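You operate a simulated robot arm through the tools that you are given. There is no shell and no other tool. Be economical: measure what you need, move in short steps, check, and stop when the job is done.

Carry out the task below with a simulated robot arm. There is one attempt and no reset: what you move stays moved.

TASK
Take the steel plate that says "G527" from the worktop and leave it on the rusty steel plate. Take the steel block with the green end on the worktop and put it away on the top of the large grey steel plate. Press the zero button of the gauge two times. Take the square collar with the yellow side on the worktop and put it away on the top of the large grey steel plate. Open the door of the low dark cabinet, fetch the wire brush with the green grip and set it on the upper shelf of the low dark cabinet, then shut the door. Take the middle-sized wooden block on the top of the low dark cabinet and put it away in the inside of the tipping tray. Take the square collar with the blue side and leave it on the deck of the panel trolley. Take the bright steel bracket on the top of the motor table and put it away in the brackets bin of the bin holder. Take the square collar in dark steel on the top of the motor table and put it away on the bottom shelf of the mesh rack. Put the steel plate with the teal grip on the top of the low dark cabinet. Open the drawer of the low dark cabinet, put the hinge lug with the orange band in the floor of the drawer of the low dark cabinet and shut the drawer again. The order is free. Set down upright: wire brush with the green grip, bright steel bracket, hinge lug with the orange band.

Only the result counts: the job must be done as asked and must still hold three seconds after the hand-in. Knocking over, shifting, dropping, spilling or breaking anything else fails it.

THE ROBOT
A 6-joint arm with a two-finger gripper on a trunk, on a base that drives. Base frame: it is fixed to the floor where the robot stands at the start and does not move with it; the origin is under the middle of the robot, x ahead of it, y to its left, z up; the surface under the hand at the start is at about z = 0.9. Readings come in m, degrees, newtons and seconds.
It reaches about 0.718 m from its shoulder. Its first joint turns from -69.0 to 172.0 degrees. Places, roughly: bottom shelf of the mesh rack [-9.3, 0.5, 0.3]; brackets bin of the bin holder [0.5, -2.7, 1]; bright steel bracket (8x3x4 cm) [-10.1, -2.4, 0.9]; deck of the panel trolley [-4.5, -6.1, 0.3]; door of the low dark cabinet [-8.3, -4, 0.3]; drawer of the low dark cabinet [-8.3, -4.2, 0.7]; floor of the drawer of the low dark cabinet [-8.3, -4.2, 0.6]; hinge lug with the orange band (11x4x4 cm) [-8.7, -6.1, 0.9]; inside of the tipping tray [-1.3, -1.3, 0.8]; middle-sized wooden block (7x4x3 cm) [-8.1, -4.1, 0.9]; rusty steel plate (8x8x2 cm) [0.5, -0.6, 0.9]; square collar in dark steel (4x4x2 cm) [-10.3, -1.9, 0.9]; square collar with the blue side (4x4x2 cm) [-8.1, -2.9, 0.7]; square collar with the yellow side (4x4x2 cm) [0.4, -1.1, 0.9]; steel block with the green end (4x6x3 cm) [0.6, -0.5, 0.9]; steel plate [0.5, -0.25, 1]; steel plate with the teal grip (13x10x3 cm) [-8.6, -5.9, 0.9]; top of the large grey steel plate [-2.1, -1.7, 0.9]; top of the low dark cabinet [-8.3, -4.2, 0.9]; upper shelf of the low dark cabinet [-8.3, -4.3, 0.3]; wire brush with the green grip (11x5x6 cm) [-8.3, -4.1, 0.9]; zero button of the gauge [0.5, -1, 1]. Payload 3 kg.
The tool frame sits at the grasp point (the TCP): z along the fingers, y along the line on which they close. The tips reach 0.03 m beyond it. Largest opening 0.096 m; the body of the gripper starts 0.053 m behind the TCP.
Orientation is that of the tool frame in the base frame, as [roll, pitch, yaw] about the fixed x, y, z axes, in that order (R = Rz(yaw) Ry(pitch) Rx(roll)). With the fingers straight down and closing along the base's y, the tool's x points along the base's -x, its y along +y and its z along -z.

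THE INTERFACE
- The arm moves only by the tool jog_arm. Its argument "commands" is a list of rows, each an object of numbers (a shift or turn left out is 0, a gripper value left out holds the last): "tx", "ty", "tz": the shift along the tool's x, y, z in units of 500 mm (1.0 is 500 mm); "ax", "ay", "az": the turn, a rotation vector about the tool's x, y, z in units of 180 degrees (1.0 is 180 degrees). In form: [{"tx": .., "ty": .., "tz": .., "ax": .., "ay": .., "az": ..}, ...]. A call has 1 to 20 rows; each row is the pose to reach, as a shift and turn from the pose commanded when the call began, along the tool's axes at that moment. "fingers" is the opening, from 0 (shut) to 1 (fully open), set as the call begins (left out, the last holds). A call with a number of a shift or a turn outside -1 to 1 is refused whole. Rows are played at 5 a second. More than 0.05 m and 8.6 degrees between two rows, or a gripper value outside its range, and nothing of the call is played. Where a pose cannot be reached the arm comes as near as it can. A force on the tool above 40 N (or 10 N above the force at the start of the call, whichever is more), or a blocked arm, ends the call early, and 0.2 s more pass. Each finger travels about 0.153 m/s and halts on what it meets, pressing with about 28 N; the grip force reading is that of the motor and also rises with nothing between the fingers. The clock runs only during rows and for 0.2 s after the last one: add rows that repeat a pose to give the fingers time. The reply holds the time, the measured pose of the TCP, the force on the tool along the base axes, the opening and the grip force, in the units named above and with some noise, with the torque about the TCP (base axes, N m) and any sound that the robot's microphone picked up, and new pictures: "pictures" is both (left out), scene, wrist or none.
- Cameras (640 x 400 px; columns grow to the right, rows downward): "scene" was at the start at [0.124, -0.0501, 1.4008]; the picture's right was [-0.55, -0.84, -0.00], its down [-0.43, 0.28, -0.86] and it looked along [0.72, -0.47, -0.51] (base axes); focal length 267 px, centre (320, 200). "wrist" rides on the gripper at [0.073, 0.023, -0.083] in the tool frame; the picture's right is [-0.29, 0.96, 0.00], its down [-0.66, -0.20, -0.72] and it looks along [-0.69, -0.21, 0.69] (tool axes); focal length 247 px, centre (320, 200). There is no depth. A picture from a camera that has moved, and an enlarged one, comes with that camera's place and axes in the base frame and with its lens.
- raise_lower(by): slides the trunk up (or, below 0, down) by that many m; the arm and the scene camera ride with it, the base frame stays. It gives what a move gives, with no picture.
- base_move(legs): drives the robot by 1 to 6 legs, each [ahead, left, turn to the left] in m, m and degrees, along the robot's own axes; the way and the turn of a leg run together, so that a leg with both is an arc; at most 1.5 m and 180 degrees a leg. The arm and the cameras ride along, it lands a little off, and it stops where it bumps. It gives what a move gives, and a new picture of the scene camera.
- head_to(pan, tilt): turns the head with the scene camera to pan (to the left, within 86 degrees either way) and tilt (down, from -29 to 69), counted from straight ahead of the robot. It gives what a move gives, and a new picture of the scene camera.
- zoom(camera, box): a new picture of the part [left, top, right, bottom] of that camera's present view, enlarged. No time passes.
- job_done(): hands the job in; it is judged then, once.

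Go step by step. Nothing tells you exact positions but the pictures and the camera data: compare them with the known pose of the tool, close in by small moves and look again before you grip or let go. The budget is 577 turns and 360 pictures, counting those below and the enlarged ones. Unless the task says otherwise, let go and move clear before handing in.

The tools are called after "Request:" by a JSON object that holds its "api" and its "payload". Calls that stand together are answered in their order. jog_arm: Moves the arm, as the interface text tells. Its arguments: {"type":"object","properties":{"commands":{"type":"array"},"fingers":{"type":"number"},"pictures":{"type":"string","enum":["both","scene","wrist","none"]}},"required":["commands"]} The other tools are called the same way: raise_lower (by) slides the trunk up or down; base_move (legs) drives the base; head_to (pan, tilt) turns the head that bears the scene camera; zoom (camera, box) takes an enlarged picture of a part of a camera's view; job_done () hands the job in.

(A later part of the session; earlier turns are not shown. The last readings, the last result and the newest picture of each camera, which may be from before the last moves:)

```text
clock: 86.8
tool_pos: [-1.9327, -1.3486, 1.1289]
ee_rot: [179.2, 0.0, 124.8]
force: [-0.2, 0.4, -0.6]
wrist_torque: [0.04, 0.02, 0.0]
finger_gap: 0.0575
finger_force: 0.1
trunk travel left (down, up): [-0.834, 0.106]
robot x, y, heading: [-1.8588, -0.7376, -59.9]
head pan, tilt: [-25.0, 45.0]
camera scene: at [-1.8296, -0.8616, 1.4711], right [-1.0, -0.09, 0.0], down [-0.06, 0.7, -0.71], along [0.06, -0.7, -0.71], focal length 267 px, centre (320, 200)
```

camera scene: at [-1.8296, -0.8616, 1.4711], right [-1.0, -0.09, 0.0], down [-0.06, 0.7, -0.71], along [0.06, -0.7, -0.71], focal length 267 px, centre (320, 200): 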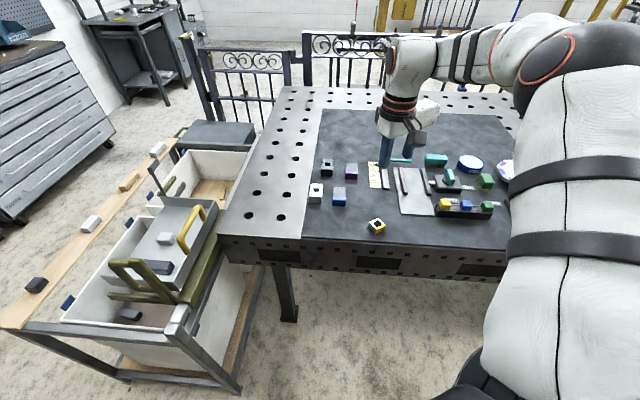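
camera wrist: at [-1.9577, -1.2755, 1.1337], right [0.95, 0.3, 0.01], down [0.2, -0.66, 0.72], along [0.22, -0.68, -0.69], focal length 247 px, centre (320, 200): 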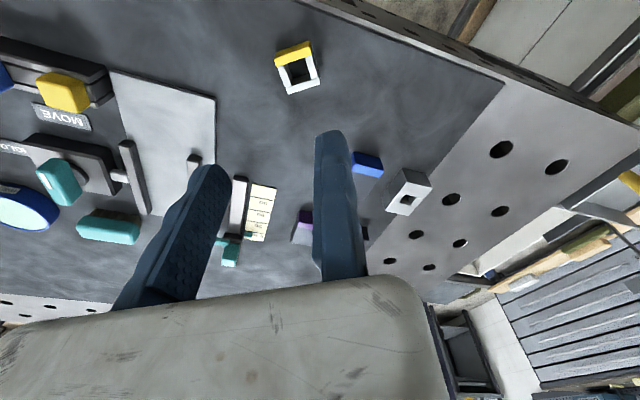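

Request:
{"api": "base_move", "payload": {"legs": [[-0.35, 0, 0], [0, 0, 60], [1.4, 0.335, 0], [0.5, 0, 0]]}}

```text
clock: 101.0
tool_pos: [0.3657, -0.4848, 1.1309]
ee_rot: [179.3, 0.0, -175.7]
force: [-0.5, -0.7, -0.4]
wrist_torque: [0.03, 0.02, -0.01]
finger_gap: 0.0575
finger_force: 0.0
trunk travel left (down, up): [-0.834, 0.106]
robot x, y, heading: [-0.1248, -0.1124, -0.6]
head pan, tilt: [-25.0, 45.0]
camera scene: at [-0.0034, -0.1486, 1.4712], right [-0.43, -0.9, 0.0], down [-0.64, 0.3, -0.71], along [0.64, -0.3, -0.71], focal length 267 px, centre (320, 200)
```

scene: 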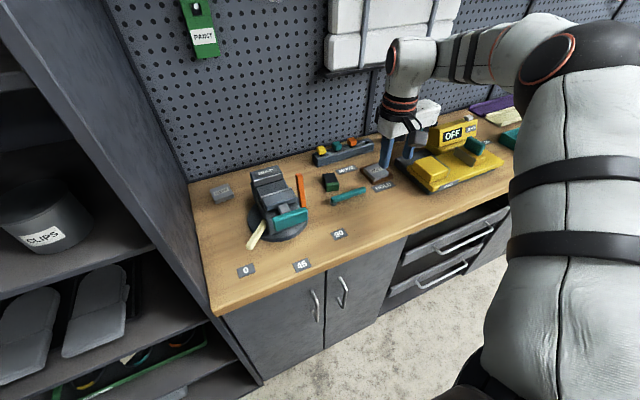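

Request:
{"api": "base_move", "payload": {"legs": [[0.15, 0.06, 0.6]]}}

Request:
{"api": "jog_arm", "payload": {"commands": [{}, {}], "fingers": 1, "pictures": "wrist"}}

```text
clock: 102.4
tool_pos: [0.5187, -0.4227, 1.1311]
ee_rot: [179.3, 0.0, -175.2]
force: [-0.6, 0.3, 0.8]
wrist_torque: [-0.02, 0.01, 0.01]
finger_gap: 0.0572
finger_force: 0.0
trunk travel left (down, up): [-0.834, 0.106]
robot x, y, heading: [0.0252, -0.0552, -0.2]
head pan, tilt: [-25.0, 45.0]
camera scene: at [0.1458, -0.0892, 1.4713], right [-0.42, -0.91, 0.0], down [-0.64, 0.3, -0.71], along [0.64, -0.3, -0.71], focal length 267 px, centre (320, 200)
```

scene: 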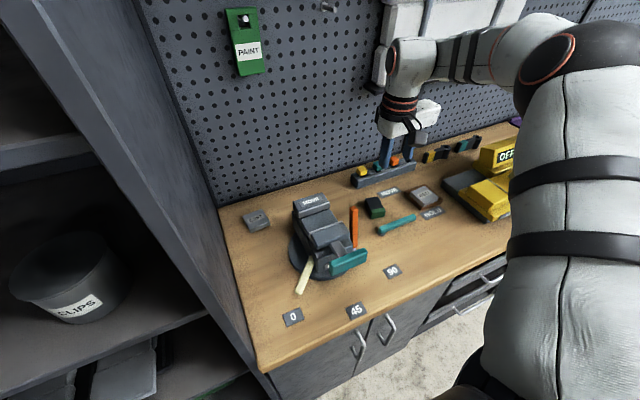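

```text
clock: 103.0
tool_pos: [0.5203, -0.4227, 1.13]
ee_rot: [179.3, -0.2, -175.2]
force: [0.5, -0.2, 0.5]
wrist_torque: [-0.01, -0.01, 0.02]
finger_gap: 0.0961
finger_force: 0.1
trunk travel left (down, up): [-0.834, 0.106]
robot x, y, heading: [0.027, -0.0571, 0.1]
head pan, tilt: [-25.0, 45.0]
camera wrist: at [0.444, -0.4065, 1.2129], right [0.21, 0.98, 0.01], down [0.68, -0.15, 0.72], along [0.7, -0.15, -0.69], focal length 247 px, centre (320, 200)
```

wrist: 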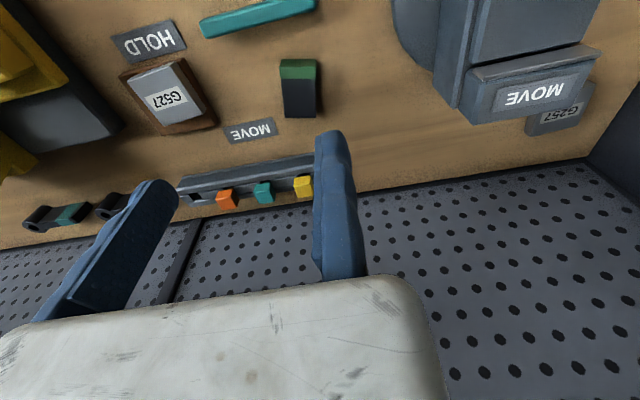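

Request:
{"api": "zoom", "payload": {"camera": "wrist", "box": [230, 30, 390, 130]}}

```text
4.00 times, centred on (310, 80) of wrist
camera zoom: at [0.444, -0.4065, 1.2129], right [0.21, 0.98, 0.01], down [0.68, -0.15, 0.72], along [0.7, -0.15, -0.69], focal length 988 px, centre (360, 680)
```

zoom: 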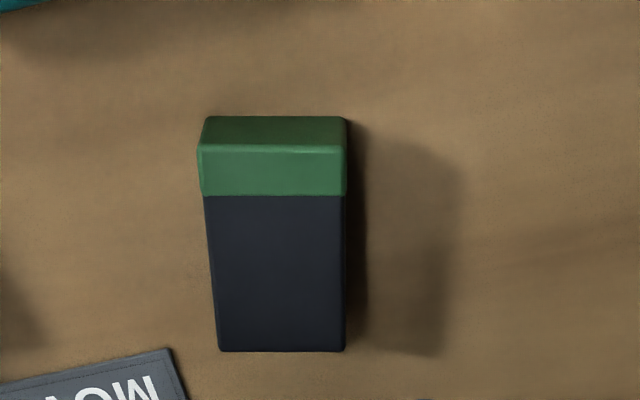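

Block centre (0.555, -0.454), rotated about -12°. Creeping forward 5 cm, then turning the hand to match.

Request:
{"api": "base_move", "payload": {"legs": [[0.05, 0.02, 0]]}}

Request:
{"api": "jog_arm", "payload": {"commands": [{"az": 0.04}, {"az": 0.08}, {"az": 0.094}, {"az": 0.094}], "pictures": "wrist"}}

```text
clock: 104.0
tool_pos: [0.5672, -0.4039, 1.1311]
ee_rot: [179.3, 0.1, -175.3]
force: [-0.6, 0.2, 0.2]
wrist_torque: [0.04, -0.01, 0.02]
finger_gap: 0.0961
finger_force: 0.0
trunk travel left (down, up): [-0.834, 0.106]
robot x, y, heading: [0.0766, -0.0349, 0.0]
head pan, tilt: [-25.0, 45.0]
camera scene: at [0.1939, -0.07, 1.4714], right [-0.42, -0.91, 0.0], down [-0.64, 0.3, -0.71], along [0.64, -0.3, -0.71], focal length 267 px, centre (320, 200)
```

scene: 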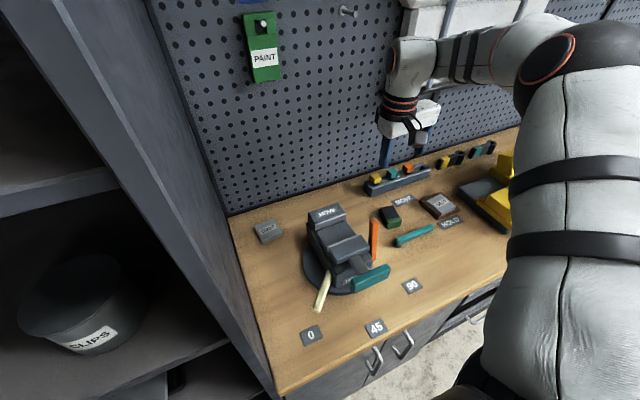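

```text
clock: 105.0
tool_pos: [0.5704, -0.4018, 1.1305]
ee_rot: [179.3, -0.1, 167.8]
force: [-1.0, -0.6, 0.3]
wrist_torque: [-0.01, -0.01, 0.01]
finger_gap: 0.0962
finger_force: 0.0
trunk travel left (down, up): [-0.834, 0.106]
robot x, y, heading: [0.0704, -0.0325, 0.0]
head pan, tilt: [-25.0, 45.0]
camera wrist: at [0.501, -0.3666, 1.2135], right [0.49, 0.87, 0.01], down [0.6, -0.35, 0.72], along [0.63, -0.35, -0.7], focal length 247 px, centre (320, 200)
```

wrist: 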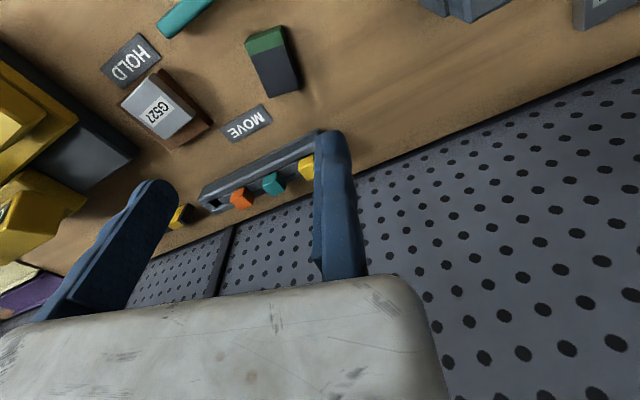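

Request:
{"api": "jog_arm", "payload": {"commands": [{"tx": 0.004, "ty": -0.045}, {"tx": 0.004, "ty": -0.045, "tz": 0.09}, {"tx": 0.004, "ty": -0.045, "tz": 0.18}, {"tx": 0.004, "ty": -0.045, "tz": 0.26}, {"tx": 0.004, "ty": -0.045, "tz": 0.26}], "pictures": "wrist"}}

```text
clock: 106.2
tool_pos: [0.5634, -0.423, 1.0003]
ee_rot: [179.5, -0.2, 167.8]
force: [0.1, -0.4, 0.4]
wrist_torque: [-0.02, 0.02, 0.01]
finger_gap: 0.096
finger_force: 0.1
trunk travel left (down, up): [-0.834, 0.106]
robot x, y, heading: [0.0784, -0.0351, -0.2]
head pan, tilt: [-25.0, 45.0]
camera wrist: at [0.495, -0.3862, 1.0828], right [0.49, 0.87, 0.01], down [0.6, -0.35, 0.72], along [0.63, -0.35, -0.7], focal length 247 px, centre (320, 200)
```

wrist: 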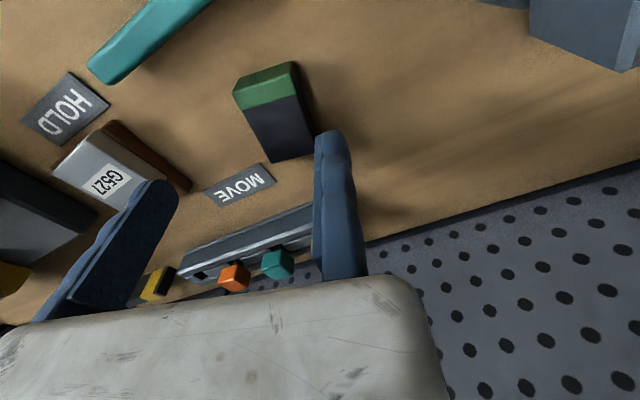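

Request:
{"api": "jog_arm", "payload": {"commands": [{"tz": 0.06}, {"tz": 0.12}, {"tz": 0.12}], "pictures": "wrist"}}

Request:
{"api": "jog_arm", "payload": {"commands": [{}, {}, {}, {}], "fingers": 0, "pictures": "wrist"}}

```text
clock: 107.0
tool_pos: [0.5446, -0.4144, 0.9564]
ee_rot: [179.4, -0.2, 167.7]
force: [-0.1, -0.3, 0.5]
wrist_torque: [-0.01, 0.0, 0.0]
finger_gap: 0.0962
finger_force: 0.0
out of reach, approached as far as the arm can: row 1, 2, 3
trunk travel left (down, up): [-0.834, 0.106]
robot x, y, heading: [0.0754, -0.0319, -0.3]
head pan, tilt: [-25.0, 45.0]
camera wrist: at [0.4758, -0.3778, 1.0402], right [0.49, 0.87, 0.01], down [0.6, -0.35, 0.72], along [0.63, -0.35, -0.7], focal length 247 px, centre (320, 200)
```

wrist: 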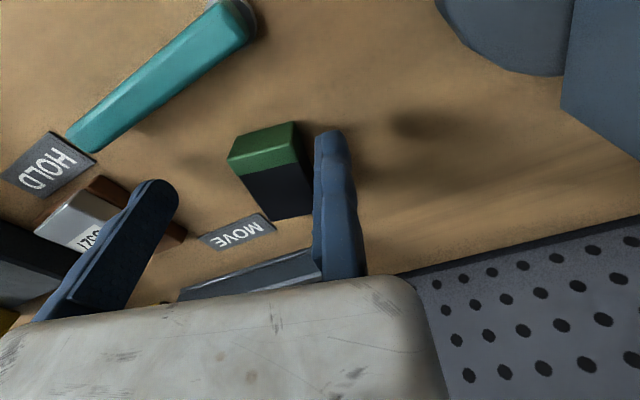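

```text
clock: 108.0
tool_pos: [0.5442, -0.4141, 0.9567]
ee_rot: [179.3, -0.1, 167.7]
force: [0.1, -0.8, 0.2]
wrist_torque: [0.0, 0.0, 0.01]
finger_gap: 0.0
finger_force: 28.3
trunk travel left (down, up): [-0.834, 0.106]
robot x, y, heading: [0.0754, -0.0368, 0.3]
head pan, tilt: [-25.0, 45.0]
camera wrist: at [0.4756, -0.378, 1.0405], right [0.49, 0.87, 0.01], down [0.6, -0.35, 0.72], along [0.63, -0.35, -0.7], focal length 247 px, centre (320, 200)
```

wrist: 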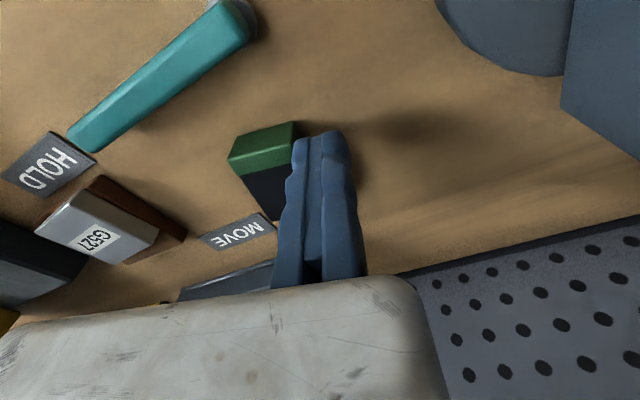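

The arm couldn't go low enough with the trunk this high, and the fingers closed above the block. I'll reopen, raise the hand, lower the trunk and retry.

Request:
{"api": "jog_arm", "payload": {"commands": [{"tz": -0.08}, {"tz": -0.16}, {"tz": -0.22}, {"tz": -0.22}], "fingers": 1, "pictures": "none"}}

Request:
{"api": "raise_lower", "payload": {"by": -0.08}}

Request:
{"api": "jog_arm", "payload": {"commands": [{}], "pictures": "wrist"}}

```text
clock: 109.0
tool_pos: [0.546, -0.4196, 1.0676]
ee_rot: [179.2, -0.4, 168.0]
force: [0.2, -0.7, -0.3]
wrist_torque: [0.0, -0.03, 0.0]
finger_gap: 0.0961
finger_force: 0.0
trunk travel left (down, up): [-0.834, 0.106]
robot x, y, heading: [0.0795, -0.0332, -0.1]
head pan, tilt: [-25.0, 45.0]
```

```text
clock: 110.1
tool_pos: [0.544, -0.4189, 0.9867]
ee_rot: [179.2, -0.3, 168.0]
force: [0.5, -0.1, -0.3]
wrist_torque: [0.05, -0.03, 0.03]
finger_gap: 0.0955
finger_force: 0.0
trunk travel left (down, up): [-0.754, 0.186]
robot x, y, heading: [0.0749, -0.0298, -0.2]
head pan, tilt: [-25.0, 45.0]
```

```text
clock: 110.5
tool_pos: [0.5459, -0.4175, 0.9862]
ee_rot: [179.2, -0.4, 168.0]
force: [-0.1, -0.5, 0.4]
wrist_torque: [-0.01, -0.01, -0.01]
finger_gap: 0.0961
finger_force: 0.1
trunk travel left (down, up): [-0.754, 0.186]
robot x, y, heading: [0.0731, -0.0306, 0.3]
head pan, tilt: [-25.0, 45.0]
camera wrist: at [0.4779, -0.383, 1.0704], right [0.49, 0.87, 0.01], down [0.61, -0.35, 0.72], along [0.63, -0.34, -0.7], focal length 247 px, centre (320, 200)
```

wrist: 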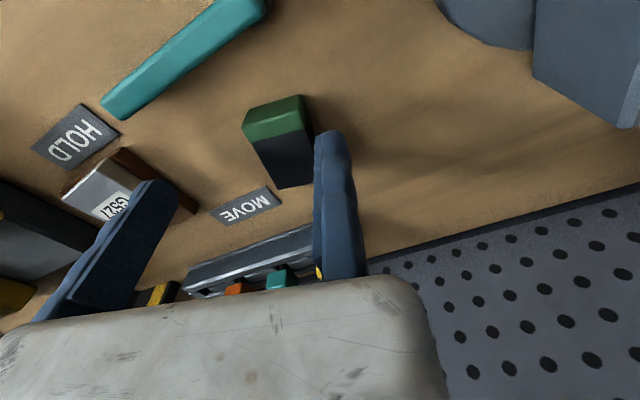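

Request:
{"api": "jog_arm", "payload": {"commands": [{"tx": -0.034, "ty": -0.004}, {"tx": -0.034, "ty": -0.004, "tz": 0.05}, {"tx": -0.034, "ty": -0.004, "tz": 0.097}, {"tx": -0.034, "ty": -0.004, "tz": 0.097}], "pictures": "wrist"}}

```text
clock: 111.5
tool_pos: [0.5616, -0.4225, 0.9382]
ee_rot: [179.2, -0.3, 168.0]
force: [-0.3, -0.7, -0.4]
wrist_torque: [0.0, -0.01, -0.04]
finger_gap: 0.096
finger_force: 0.0
trunk travel left (down, up): [-0.754, 0.186]
robot x, y, heading: [0.0736, -0.0329, 0.0]
head pan, tilt: [-25.0, 45.0]
camera wrist: at [0.4935, -0.3871, 1.0218], right [0.49, 0.87, 0.01], down [0.61, -0.35, 0.72], along [0.63, -0.34, -0.7], focal length 247 px, centre (320, 200)
```

wrist: 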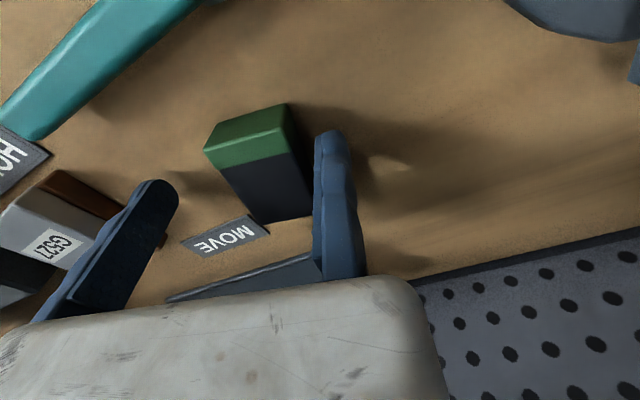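

Request:
{"api": "jog_arm", "payload": {"commands": [{}, {}, {}, {}], "fingers": 0, "pictures": "wrist"}}

```text
clock: 112.5
tool_pos: [0.5607, -0.4233, 0.9377]
ee_rot: [179.1, -0.4, 168.1]
force: [0.5, 0.7, 0.0]
wrist_torque: [-0.1, -0.09, 0.01]
finger_gap: 0.0396
finger_force: 28.2
trunk travel left (down, up): [-0.754, 0.186]
robot x, y, heading: [0.0763, -0.0345, -0.1]
head pan, tilt: [-25.0, 45.0]
camera wrist: at [0.4936, -0.3874, 1.0219], right [0.49, 0.87, 0.01], down [0.61, -0.35, 0.72], along [0.63, -0.34, -0.7], focal length 247 px, centre (320, 200)
```

wrist: 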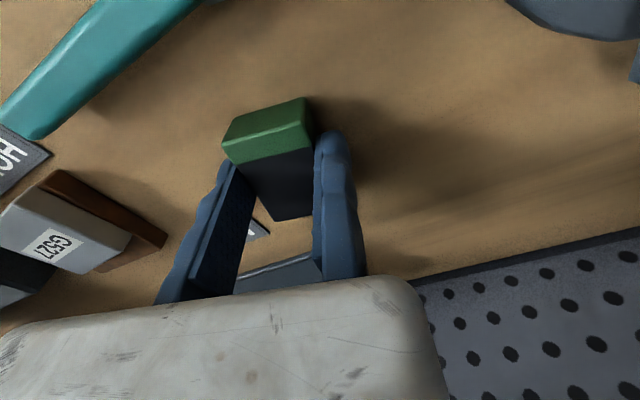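

Gripped (0.0396). Lifting, squaring the hand, raising the trunk and driving back by reversing the known path.

Request:
{"api": "jog_arm", "payload": {"commands": [{"tz": -0.08}, {"tz": -0.16}, {"tz": -0.2, "az": -0.04}, {"tx": 0.03, "tz": -0.24, "az": -0.08}, {"tx": 0.05, "tz": -0.26, "az": -0.094}], "pictures": "none"}}

Request:
{"api": "raise_lower", "payload": {"by": 0.06}}

Request:
{"api": "base_move", "payload": {"legs": [[-0.7, -0.07, 0], [-1.4, -0.33, 0], [0, 0, -60]]}}

```text
clock: 113.7
tool_pos: [0.5379, -0.4197, 1.0691]
ee_rot: [179.1, -0.2, -175.0]
force: [-0.1, 0.4, -4.6]
wrist_torque: [0.09, 0.02, -0.01]
finger_gap: 0.0396
finger_force: 27.6
trunk travel left (down, up): [-0.754, 0.186]
robot x, y, heading: [0.0741, -0.0324, -0.1]
head pan, tilt: [-25.0, 45.0]
```

```text
clock: 114.7
tool_pos: [0.5392, -0.4197, 1.128]
ee_rot: [179.1, -0.2, -175.2]
force: [1.3, 0.2, -4.6]
wrist_torque: [0.07, 0.04, -0.01]
finger_gap: 0.0396
finger_force: 27.9
trunk travel left (down, up): [-0.814, 0.126]
robot x, y, heading: [0.0742, -0.0336, 0.0]
head pan, tilt: [-25.0, 45.0]
```

```text
clock: 128.0
tool_pos: [-2.1212, -1.0246, 1.1286]
ee_rot: [179.2, -0.1, 124.7]
force: [0.2, -0.5, -4.6]
wrist_torque: [0.1, -0.08, 0.02]
finger_gap: 0.0398
finger_force: 28.0
trunk travel left (down, up): [-0.814, 0.126]
robot x, y, heading: [-2.0143, -0.43, -60.3]
head pan, tilt: [-25.0, 45.0]
camera scene: at [-1.9855, -0.5575, 1.451], right [-1.0, -0.08, 0.0], down [-0.06, 0.71, -0.71], along [0.06, -0.7, -0.71], focal length 267 px, centre (320, 200)
```

scene: 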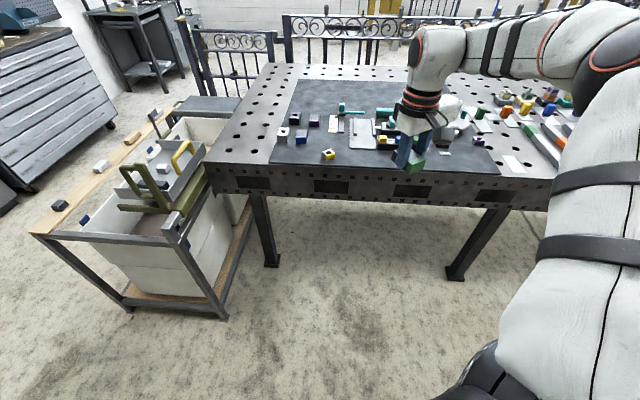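

Request:
{"api": "base_move", "payload": {"legs": [[0.42, 0.07, 0]]}}

Request:
{"api": "jog_arm", "payload": {"commands": [{}], "pictures": "wrist"}}

```text
clock: 130.6
tool_pos: [-1.8538, -1.3545, 1.1289]
ee_rot: [179.0, -0.1, 124.6]
force: [-0.2, -0.5, -5.1]
wrist_torque: [0.05, -0.05, -0.01]
finger_gap: 0.0397
finger_force: 28.4
trunk travel left (down, up): [-0.814, 0.126]
robot x, y, heading: [-1.7482, -0.7634, -60.4]
head pan, tilt: [-25.0, 45.0]
camera scene: at [-1.7183, -0.8866, 1.4511], right [-1.0, -0.08, 0.0], down [-0.06, 0.71, -0.71], along [0.06, -0.7, -0.71], focal length 267 px, centre (320, 200)
```

scene: 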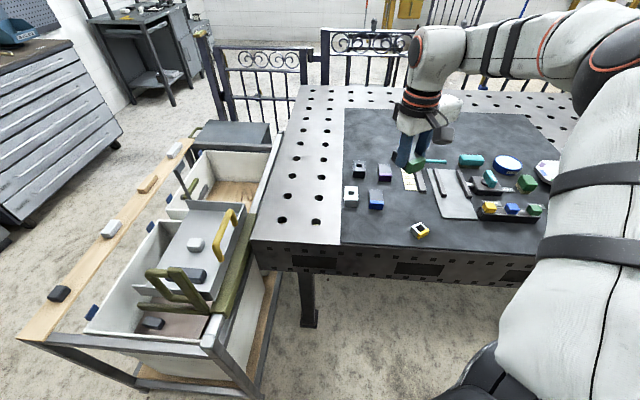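

```text
clock: 131.0
tool_pos: [-1.8555, -1.3544, 1.1278]
ee_rot: [179.1, -0.2, 124.5]
force: [-0.6, 0.6, -5.7]
wrist_torque: [0.09, -0.08, 0.04]
finger_gap: 0.0396
finger_force: 27.9
trunk travel left (down, up): [-0.814, 0.126]
robot x, y, heading: [-1.7444, -0.7617, -60.5]
head pan, tilt: [-25.0, 45.0]
camera wrist: at [-1.8797, -1.2822, 1.2118], right [0.95, 0.3, 0.01], down [0.2, -0.67, 0.72], along [0.23, -0.68, -0.7], focal length 247 px, centre (320, 200)
```

wrist: 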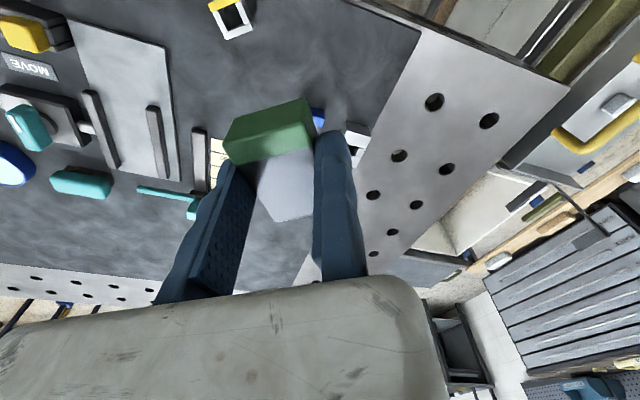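

Request:
{"api": "jog_arm", "payload": {"commands": [{"tx": -0.028, "ty": 0.007}], "pictures": "none"}}

Request:
{"api": "raise_lower", "payload": {"by": -0.19}}

Request:
{"api": "zoom", "payload": {"camera": "scene", "box": [320, 100, 520, 260]}}

```text
clock: 131.4
tool_pos: [-1.8434, -1.3657, 1.1273]
ee_rot: [179.1, -0.3, 124.6]
force: [1.0, -0.4, -5.1]
wrist_torque: [0.09, -0.04, -0.01]
finger_gap: 0.04
finger_force: 28.0
trunk travel left (down, up): [-0.814, 0.126]
robot x, y, heading: [-1.7501, -0.7598, -60.4]
head pan, tilt: [-25.0, 45.0]
```

```text
clock: 133.4
tool_pos: [-1.8432, -1.3632, 0.9384]
ee_rot: [179.0, -0.2, 124.7]
force: [0.0, 0.3, -4.3]
wrist_torque: [0.09, -0.05, -0.02]
finger_gap: 0.0401
finger_force: 28.3
trunk travel left (down, up): [-0.624, 0.316]
robot x, y, heading: [-1.7468, -0.7566, -60.2]
head pan, tilt: [-25.0, 45.0]
```

```text
2.50 times, centred on (420, 180) of scene
camera zoom: at [-1.7178, -0.8869, 1.261], right [-1.0, -0.08, 0.0], down [-0.06, 0.71, -0.71], along [0.06, -0.7, -0.71], focal length 668 px, centre (70, 250)
```

zoom: 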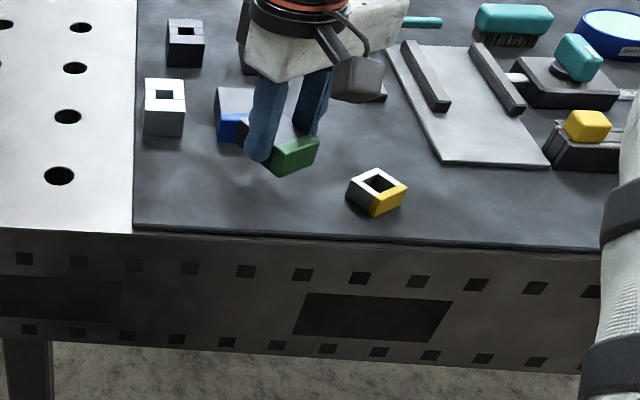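

Request:
{"api": "raise_lower", "payload": {"by": -0.026}}

Request:
{"api": "raise_lower", "payload": {"by": -0.004}}

Request:
{"api": "raise_lower", "payload": {"by": -0.003}}

```text
clock: 134.2
tool_pos: [-1.8423, -1.3638, 0.9117]
ee_rot: [179.0, -0.3, 124.6]
force: [-0.1, 0.3, -4.6]
wrist_torque: [0.02, -0.06, -0.01]
finger_gap: 0.0396
finger_force: 28.1
trunk travel left (down, up): [-0.598, 0.342]
robot x, y, heading: [-1.7474, -0.7631, -60.5]
head pan, tilt: [-25.0, 45.0]
```

```text
clock: 134.7
tool_pos: [-1.8433, -1.3642, 0.9094]
ee_rot: [179.1, -0.2, 124.7]
force: [-0.6, -0.7, -5.4]
wrist_torque: [0.02, -0.06, -0.03]
finger_gap: 0.0397
finger_force: 27.9
trunk travel left (down, up): [-0.594, 0.346]
robot x, y, heading: [-1.7468, -0.7576, -60.7]
head pan, tilt: [-25.0, 45.0]
```

```text
clock: 135.2
tool_pos: [-1.8428, -1.3628, 0.9061]
ee_rot: [179.2, -0.1, 124.6]
force: [-1.2, -2.4, 4.5]
wrist_torque: [-0.05, 0.43, 0.08]
finger_gap: 0.0401
finger_force: 27.9
trunk travel left (down, up): [-0.591, 0.349]
robot x, y, heading: [-1.746, -0.7618, -60.6]
head pan, tilt: [-25.0, 45.0]
```

Contact. Releasing and lifting.

Request:
{"api": "jog_arm", "payload": {"commands": [{}, {}, {"ty": 0.008}, {"ty": 0.008, "tz": -0.05}, {"ty": 0.008, "tz": -0.13}, {"ty": 0.008, "tz": -0.21}, {"ty": 0.008, "tz": -0.27}], "fingers": 0.62, "pictures": "scene"}}

```text
clock: 136.8
tool_pos: [-1.8416, -1.3602, 1.0418]
ee_rot: [179.1, 0.1, 124.6]
force: [-0.4, -1.2, 0.6]
wrist_torque: [-0.03, -0.03, 0.01]
finger_gap: 0.0597
finger_force: 0.1
trunk travel left (down, up): [-0.591, 0.349]
robot x, y, heading: [-1.7492, -0.7626, -60.5]
head pan, tilt: [-25.0, 45.0]
camera scene: at [-1.7173, -0.8857, 1.2281], right [-1.0, -0.08, 0.0], down [-0.06, 0.7, -0.71], along [0.06, -0.7, -0.71], focal length 267 px, centre (320, 200)
```

scene: 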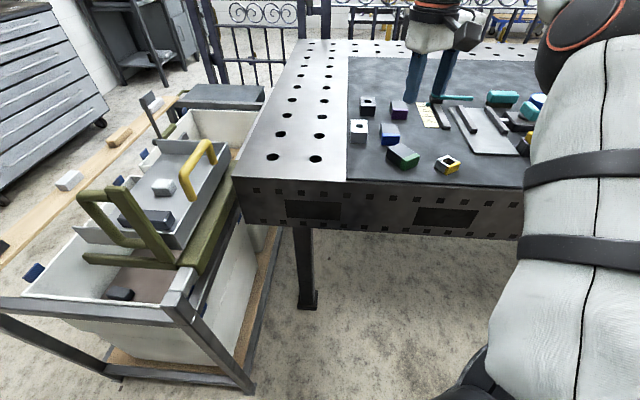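

Block placed. Now heading west for the far tasks: raise the trunk, back off, turn to face -x and look.

Request:
{"api": "raise_lower", "payload": {"by": 0.2}}

Request:
{"api": "base_move", "payload": {"legs": [[-0.2, 0, 0], [0, 0, -119.5]]}}

Request:
{"api": "head_to", "payload": {"pan": 0, "tilt": 15}}

```text
clock: 139.0
tool_pos: [-1.8419, -1.362, 1.2404]
ee_rot: [179.0, -0.1, 124.6]
force: [-0.5, 0.5, -0.7]
wrist_torque: [-0.02, -0.04, 0.02]
finger_gap: 0.0597
finger_force: 0.1
trunk travel left (down, up): [-0.791, 0.149]
robot x, y, heading: [-1.7481, -0.7615, -60.6]
head pan, tilt: [-25.0, 45.0]
```

```text
clock: 145.6
tool_pos: [-2.3187, -0.2075, 1.2406]
ee_rot: [179.1, -0.1, 4.6]
force: [0.0, 0.3, 0.1]
wrist_torque: [0.04, 0.05, 0.01]
finger_gap: 0.0596
finger_force: 0.0
trunk travel left (down, up): [-0.791, 0.149]
robot x, y, heading: [-1.8464, -0.5928, 179.9]
head pan, tilt: [-25.0, 45.0]
camera scene: at [-1.9704, -0.5544, 1.4281], right [0.43, 0.9, 0.0], down [0.64, -0.3, -0.71], along [-0.64, 0.3, -0.71], focal length 267 px, centre (320, 200)
```

scene: 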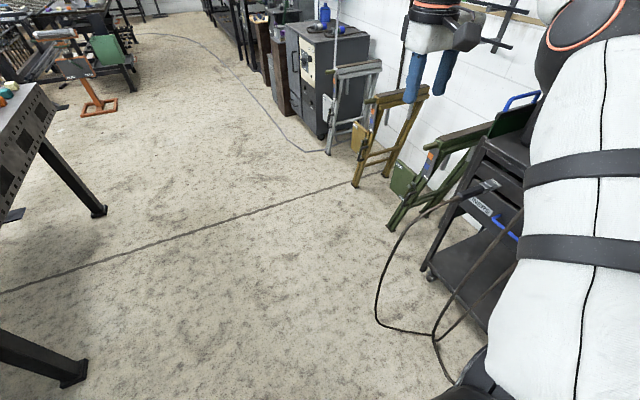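

```text
clock: 146.5
tool_pos: [-2.3179, -0.2075, 1.2415]
ee_rot: [179.2, -0.1, 4.7]
force: [-0.1, -1.0, -0.2]
wrist_torque: [-0.04, 0.0, 0.0]
finger_gap: 0.0595
finger_force: 0.0
trunk travel left (down, up): [-0.791, 0.149]
robot x, y, heading: [-1.8416, -0.5899, 179.5]
head pan, tilt: [0.0, 15.0]
camera scene: at [-1.9901, -0.5886, 1.4748], right [0.0, 1.0, 0.0], down [0.26, 0.0, -0.97], along [-0.97, 0.0, -0.26], focal length 267 px, centre (320, 200)
```

scene: 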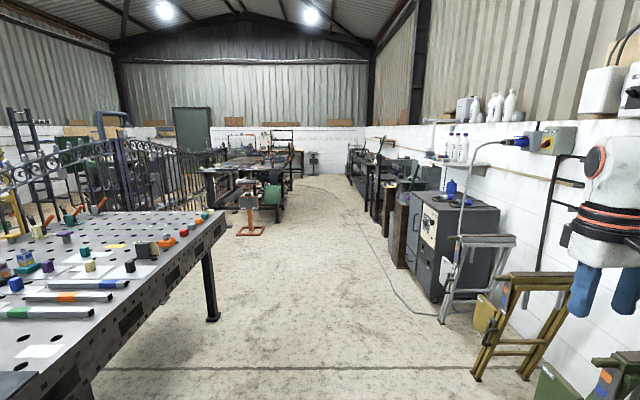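

The aisle ahead is clear with trestles/machines only at y>0.35. Driving west along y≈-0.75.

Request:
{"api": "base_move", "payload": {"legs": [[1.4, 0.16, 0.3], [1.4, 0, 0], [0.9, 0, 0]]}}

Request:
{"api": "head_to", "payload": {"pan": 50, "tilt": 15}}

```text
clock: 164.4
tool_pos: [-6.0142, -0.3721, 1.2414]
ee_rot: [179.1, 0.0, 5.1]
force: [0.5, 0.2, 0.3]
wrist_torque: [0.0, -0.01, 0.02]
finger_gap: 0.0595
finger_force: 0.0
trunk travel left (down, up): [-0.791, 0.149]
robot x, y, heading: [-5.5409, -0.7503, -180.2]
head pan, tilt: [0.0, 15.0]
camera scene: at [-5.6821, -0.7511, 1.475], right [0.0, 1.0, 0.0], down [0.26, 0.0, -0.97], along [-0.97, 0.0, -0.26], focal length 267 px, centre (320, 200)
```

scene: 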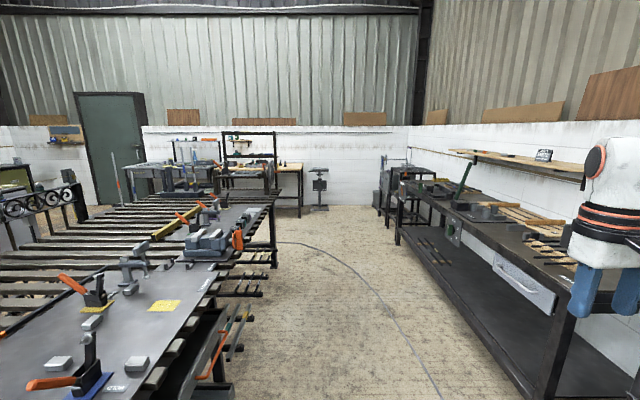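

```text
clock: 165.6
tool_pos: [-6.0124, -0.3721, 1.2412]
ee_rot: [179.0, -0.1, 5.0]
force: [0.5, 0.2, -0.2]
wrist_torque: [0.0, 0.03, -0.02]
finger_gap: 0.0595
finger_force: 0.1
trunk travel left (down, up): [-0.791, 0.149]
robot x, y, heading: [-5.538, -0.7509, -180.1]
head pan, tilt: [50.0, 15.0]
camera scene: at [-5.6492, -0.8225, 1.4749], right [-0.77, 0.64, 0.0], down [0.17, 0.2, -0.97], along [-0.62, -0.74, -0.26], focal length 267 px, centre (320, 200)
```

scene: 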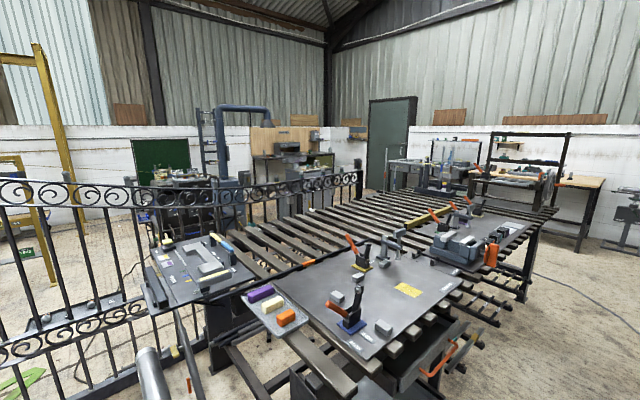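

A slatted table lies to the left (edge near y≈-1.1) and a bench on the right (edge y≈0.3). I'll continue down the corridor at y≈-0.6 and look again.

Request:
{"api": "base_move", "payload": {"legs": [[1.4, -0.13, 0], [1.2, 0, 0]]}}

Request:
{"api": "head_to", "payload": {"pan": 0, "tilt": 15}}

Request:
{"api": "head_to", "payload": {"pan": 60, "tilt": 20}}

```text
clock: 178.3
tool_pos: [-8.6202, -0.2607, 1.2406]
ee_rot: [179.2, -0.1, 5.5]
force: [1.1, 0.3, -0.7]
wrist_torque: [-0.01, 0.02, -0.01]
finger_gap: 0.0595
finger_force: 0.1
trunk travel left (down, up): [-0.791, 0.149]
robot x, y, heading: [-8.1406, -0.6306, -179.2]
head pan, tilt: [50.0, 15.0]
camera scene: at [-8.2498, -0.7066, 1.475], right [-0.77, 0.63, 0.0], down [0.16, 0.2, -0.97], along [-0.61, -0.75, -0.26], focal length 267 px, centre (320, 200)
```

scene: 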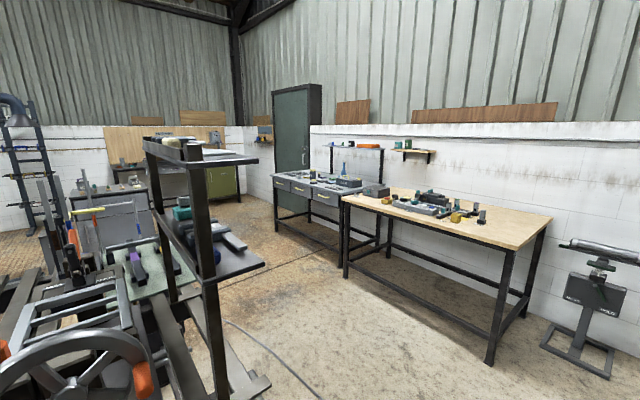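

```text
clock: 179.5
tool_pos: [-8.6195, -0.2602, 1.2425]
ee_rot: [179.1, -0.1, 5.6]
force: [0.3, -0.6, 0.2]
wrist_torque: [-0.01, 0.0, 0.0]
finger_gap: 0.0594
finger_force: 0.1
trunk travel left (down, up): [-0.791, 0.149]
robot x, y, heading: [-8.1375, -0.6351, -179.1]
head pan, tilt: [0.0, 15.0]
camera scene: at [-8.2843, -0.6356, 1.4749], right [-0.01, 1.0, 0.0], down [0.26, 0.0, -0.97], along [-0.97, -0.01, -0.26], focal length 267 px, centre (320, 200)
```

scene: 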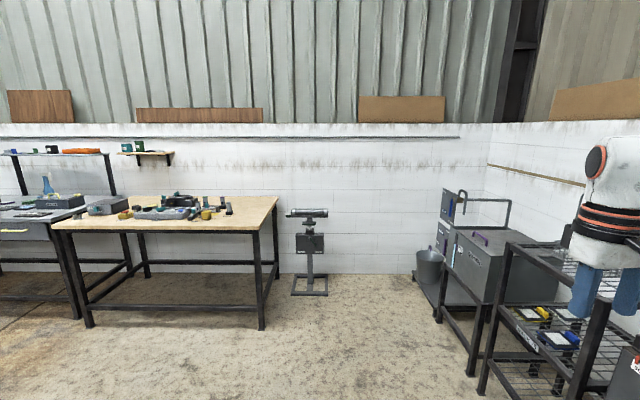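

```text
clock: 180.8
tool_pos: [-8.6192, -0.2606, 1.2404]
ee_rot: [179.1, -0.1, 5.5]
force: [0.1, -0.1, 0.1]
wrist_torque: [-0.01, 0.02, -0.01]
finger_gap: 0.0595
finger_force: 0.1
trunk travel left (down, up): [-0.791, 0.149]
robot x, y, heading: [-8.1382, -0.633, -179.2]
head pan, tilt: [60.0, 20.0]
camera scene: at [-8.2365, -0.7155, 1.4668], right [-0.87, 0.49, 0.0], down [0.17, 0.3, -0.94], along [-0.46, -0.82, -0.34], focal length 267 px, centre (320, 200)
```

scene: 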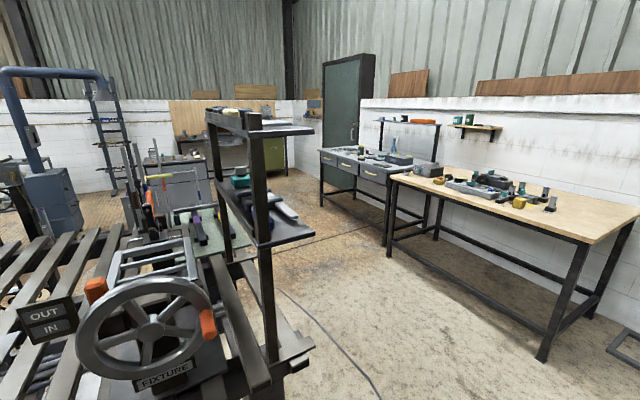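

The wooden-top motor table is at x -9.7..-10.6, y -1.05..-2.3, and the mesh rack is to the right. Zooming on the motor table.

Request:
{"api": "zoom", "payload": {"camera": "scene", "box": [380, 140, 640, 260]}}

```text
2.46 times, centred on (510, 200) of scene
camera zoom: at [-8.2365, -0.7155, 1.4668], right [-0.87, 0.49, 0.0], down [0.17, 0.3, -0.94], along [-0.46, -0.82, -0.34], focal length 658 px, centre (-148, 200)
```

zoom: 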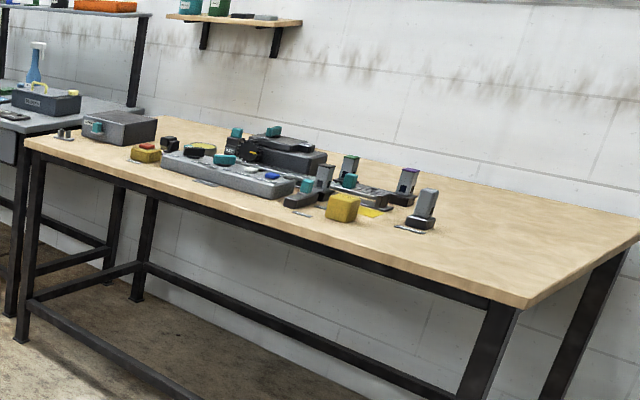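

Request:
{"api": "base_move", "payload": {"legs": [[1.0, 0, -0.8], [0, 1.2, 0]]}}

Request:
{"api": "head_to", "payload": {"pan": 5, "tilt": 40}}

```text
clock: 191.6
tool_pos: [-9.6012, -1.4642, 1.2412]
ee_rot: [179.1, -0.1, 4.9]
force: [-0.5, -0.2, 0.2]
wrist_torque: [-0.02, -0.01, -0.05]
finger_gap: 0.0596
finger_force: 0.0
trunk travel left (down, up): [-0.791, 0.149]
robot x, y, heading: [-9.1286, -1.8479, 180.1]
head pan, tilt: [60.0, 20.0]
camera scene: at [-9.2252, -1.9253, 1.4668], right [-0.87, 0.5, 0.0], down [0.17, 0.3, -0.94], along [-0.47, -0.81, -0.34], focal length 267 px, centre (320, 200)
```

scene: 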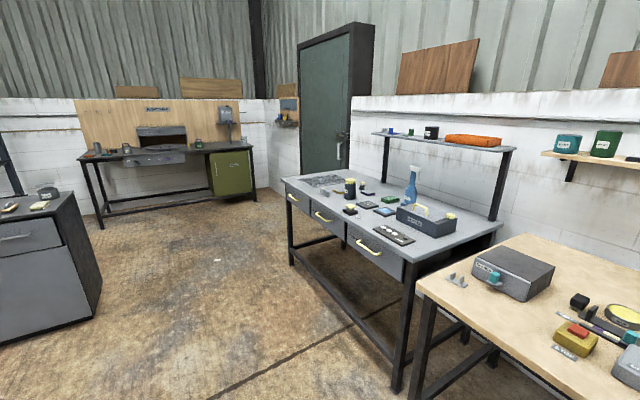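

```text
clock: 192.8
tool_pos: [-9.6014, -1.4645, 1.2407]
ee_rot: [179.1, -0.1, 4.8]
force: [0.2, -1.0, 0.4]
wrist_torque: [-0.01, -0.01, 0.03]
finger_gap: 0.0597
finger_force: 0.0
trunk travel left (down, up): [-0.791, 0.149]
robot x, y, heading: [-9.1303, -1.8466, 179.7]
head pan, tilt: [5.0, 40.0]
camera scene: at [-9.2632, -1.8524, 1.4354], right [-0.09, 1.0, 0.0], down [0.64, 0.06, -0.77], along [-0.76, -0.07, -0.64], focal length 267 px, centre (320, 200)
```

scene: 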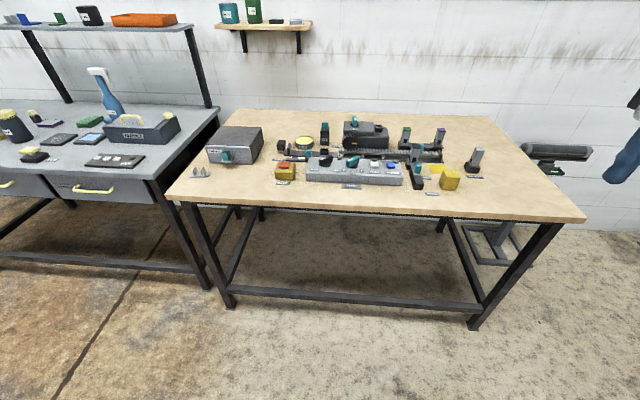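

Request:
{"api": "zoom", "payload": {"camera": "scene", "box": [180, 100, 340, 220]}}

Request:
{"api": "zoom", "payload": {"camera": "scene", "box": [300, 100, 500, 220]}}

```text
3.33 times, centred on (260, 160) of scene
camera zoom: at [-9.2632, -1.8524, 1.4354], right [-0.09, 1.0, 0.0], down [0.64, 0.06, -0.77], along [-0.76, -0.07, -0.64], focal length 891 px, centre (520, 333)
```

zoom: 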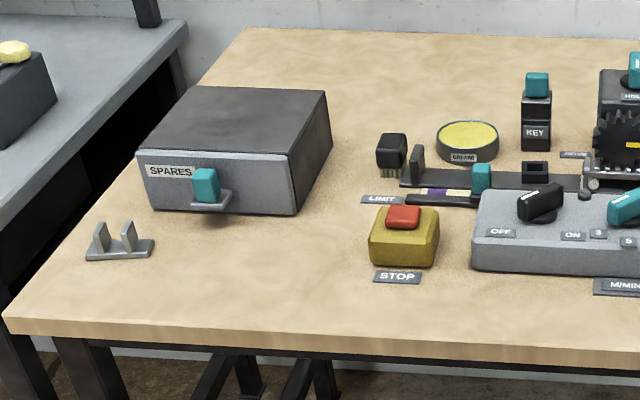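

```text
3.20 times, centred on (400, 160) of scene
camera zoom: at [-9.2632, -1.8524, 1.4354], right [-0.09, 1.0, 0.0], down [0.64, 0.06, -0.77], along [-0.76, -0.07, -0.64], focal length 855 px, centre (64, 328)
```

zoom: 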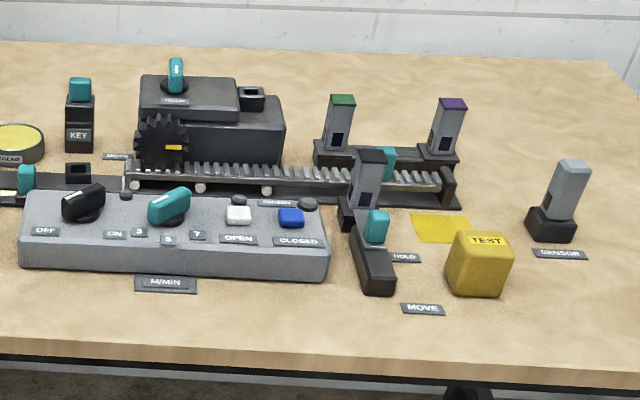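

The bright bracket is at the left end (-10.0, -2.35). A dark square-holed piece sits behind the control panel near (-10.2, -1.92). Moving closer to inspect.

Request:
{"api": "base_move", "payload": {"legs": [[0, 0.42, 0], [0.42, 0, 0]]}}

Request:
{"api": "head_to", "payload": {"pan": -20, "tilt": 55}}

Request:
{"api": "jog_arm", "payload": {"commands": [{}], "pictures": "wrist"}}

```text
clock: 197.6
tool_pos: [-10.0172, -1.8881, 1.2416]
ee_rot: [179.0, -0.1, 4.7]
force: [-0.4, -0.1, -0.7]
wrist_torque: [-0.02, -0.01, 0.02]
finger_gap: 0.0596
finger_force: 0.0
trunk travel left (down, up): [-0.791, 0.149]
robot x, y, heading: [-9.5404, -2.2652, -180.1]
head pan, tilt: [5.0, 40.0]
camera scene: at [-9.6783, -2.2743, 1.4354], right [-0.09, 1.0, 0.0], down [0.64, 0.06, -0.77], along [-0.76, -0.07, -0.64], focal length 267 px, centre (320, 200)
```

scene: 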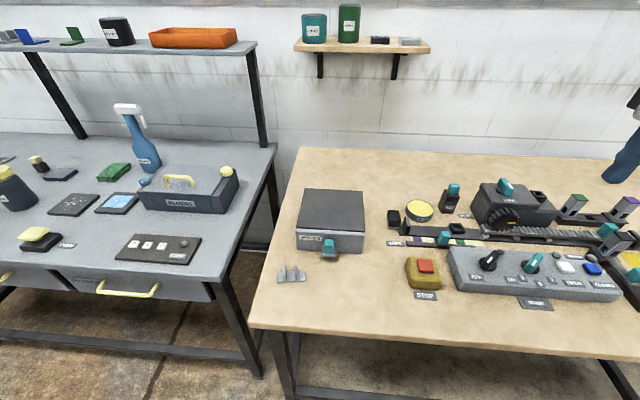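

```text
clock: 198.5
tool_pos: [-10.0185, -1.8876, 1.2417]
ee_rot: [179.0, -0.1, 4.9]
force: [-0.7, -0.2, -0.2]
wrist_torque: [-0.01, 0.0, -0.03]
finger_gap: 0.0597
finger_force: 0.0
trunk travel left (down, up): [-0.791, 0.149]
robot x, y, heading: [-9.5449, -2.2647, -179.6]
head pan, tilt: [-20.0, 55.0]
camera scene: at [-9.6619, -2.2423, 1.4147], right [0.34, 0.94, 0.0], down [0.77, -0.28, -0.57], along [-0.54, 0.2, -0.82], focal length 267 px, centre (320, 200)
```

scene: 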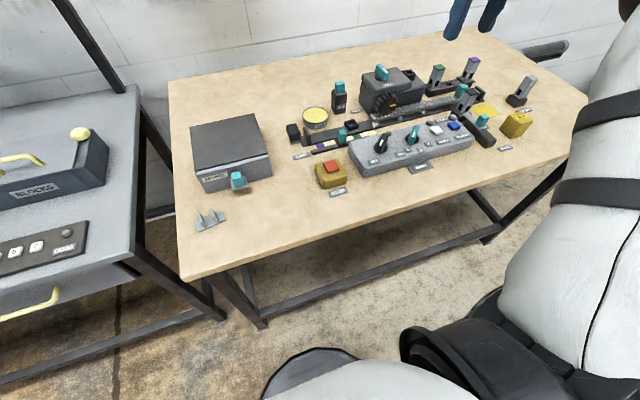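

```text
clock: 198.9
tool_pos: [-10.0186, -1.8871, 1.2412]
ee_rot: [179.1, -0.1, 4.9]
force: [-0.1, -0.2, -0.2]
wrist_torque: [0.02, -0.01, 0.03]
finger_gap: 0.0594
finger_force: 0.1
trunk travel left (down, up): [-0.791, 0.149]
robot x, y, heading: [-9.5425, -2.2646, -179.9]
head pan, tilt: [-20.0, 55.0]
camera wrist: at [-9.9446, -1.9024, 1.3244], right [-0.21, -0.98, 0.01], down [-0.68, 0.16, 0.72], along [-0.71, 0.14, -0.69], focal length 247 px, centre (320, 200)
```

wrist: 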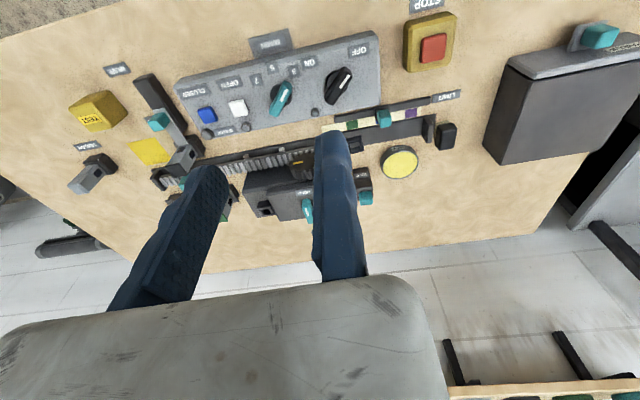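

Request:
{"api": "zoom", "payload": {"camera": "scene", "box": [280, 60, 440, 180]}}

Request:
{"api": "zoom", "payload": {"camera": "wrist", "box": [140, 100, 480, 260]}}

```text
3.33 times, centred on (360, 120) of scene
camera zoom: at [-9.6621, -2.2421, 1.4147], right [0.34, 0.94, 0.0], down [0.77, -0.28, -0.57], along [-0.54, 0.2, -0.82], focal length 891 px, centre (187, 467)
```

zoom: 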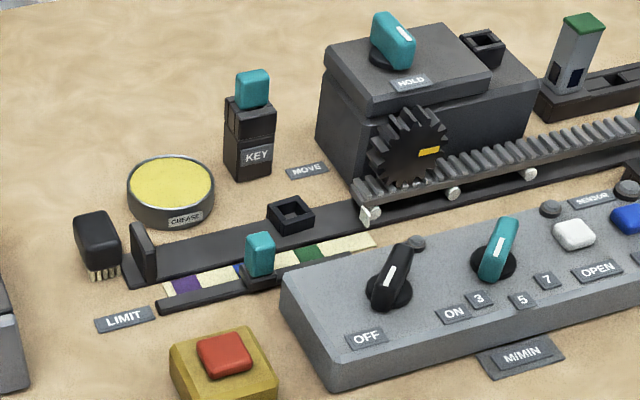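

```text
1.88 times, centred on (310, 180) of wrist
camera zoom: at [-9.9446, -1.9024, 1.3244], right [-0.21, -0.98, 0.01], down [-0.68, 0.16, 0.72], along [-0.71, 0.14, -0.69], focal length 465 px, centre (339, 238)
```

zoom: 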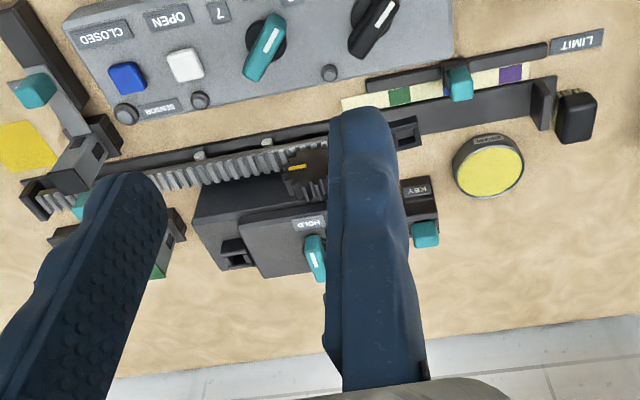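

The dark collar sits on the rail strip just left of the gear, near (-10.25, -1.93). To avoid the motor I'll grip it front-to-back, so I turn the hand -90°.

Request:
{"api": "jog_arm", "payload": {"commands": [{"az": 0.045}, {"az": 0.09}, {"az": 0.135}, {"az": 0.18}, {"az": 0.225}, {"az": 0.27}, {"az": 0.315}, {"az": 0.36}, {"az": 0.405}, {"az": 0.45}, {"az": 0.495}, {"az": 0.526}]}}

```text
clock: 201.5
tool_pos: [-9.8404, -1.6812, 1.2464]
ee_rot: [-179.7, -0.8, -59.9]
force: [-0.4, -0.1, -0.3]
wrist_torque: [0.01, -0.02, 0.02]
finger_gap: 0.0596
finger_force: 0.1
out of reach, approached as far as the arm can: row 3, 4, 5, 6, 7, 8, 9, 10, 11, 12
trunk travel left (down, up): [-0.791, 0.149]
robot x, y, heading: [-9.5389, -2.2698, -180.1]
head pan, tilt: [-20.0, 55.0]
camera scene: at [-9.6615, -2.2416, 1.4147], right [0.34, 0.94, 0.0], down [0.77, -0.28, -0.57], along [-0.54, 0.2, -0.82], focal length 267 px, centre (320, 200)
camera wrist: at [-9.8239, -1.7556, 1.3305], right [-0.97, -0.23, -0.01], down [-0.16, 0.68, 0.72], along [-0.16, 0.7, -0.7], focal length 247 px, centre (320, 200)
```

scene: 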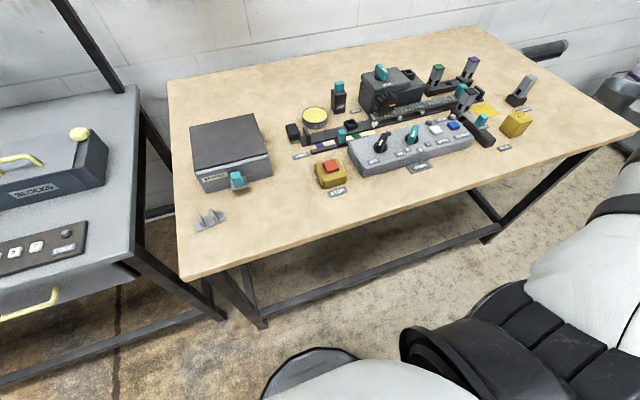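
wrist: 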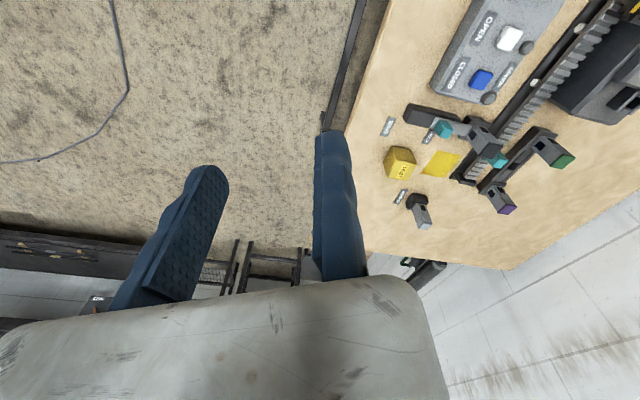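

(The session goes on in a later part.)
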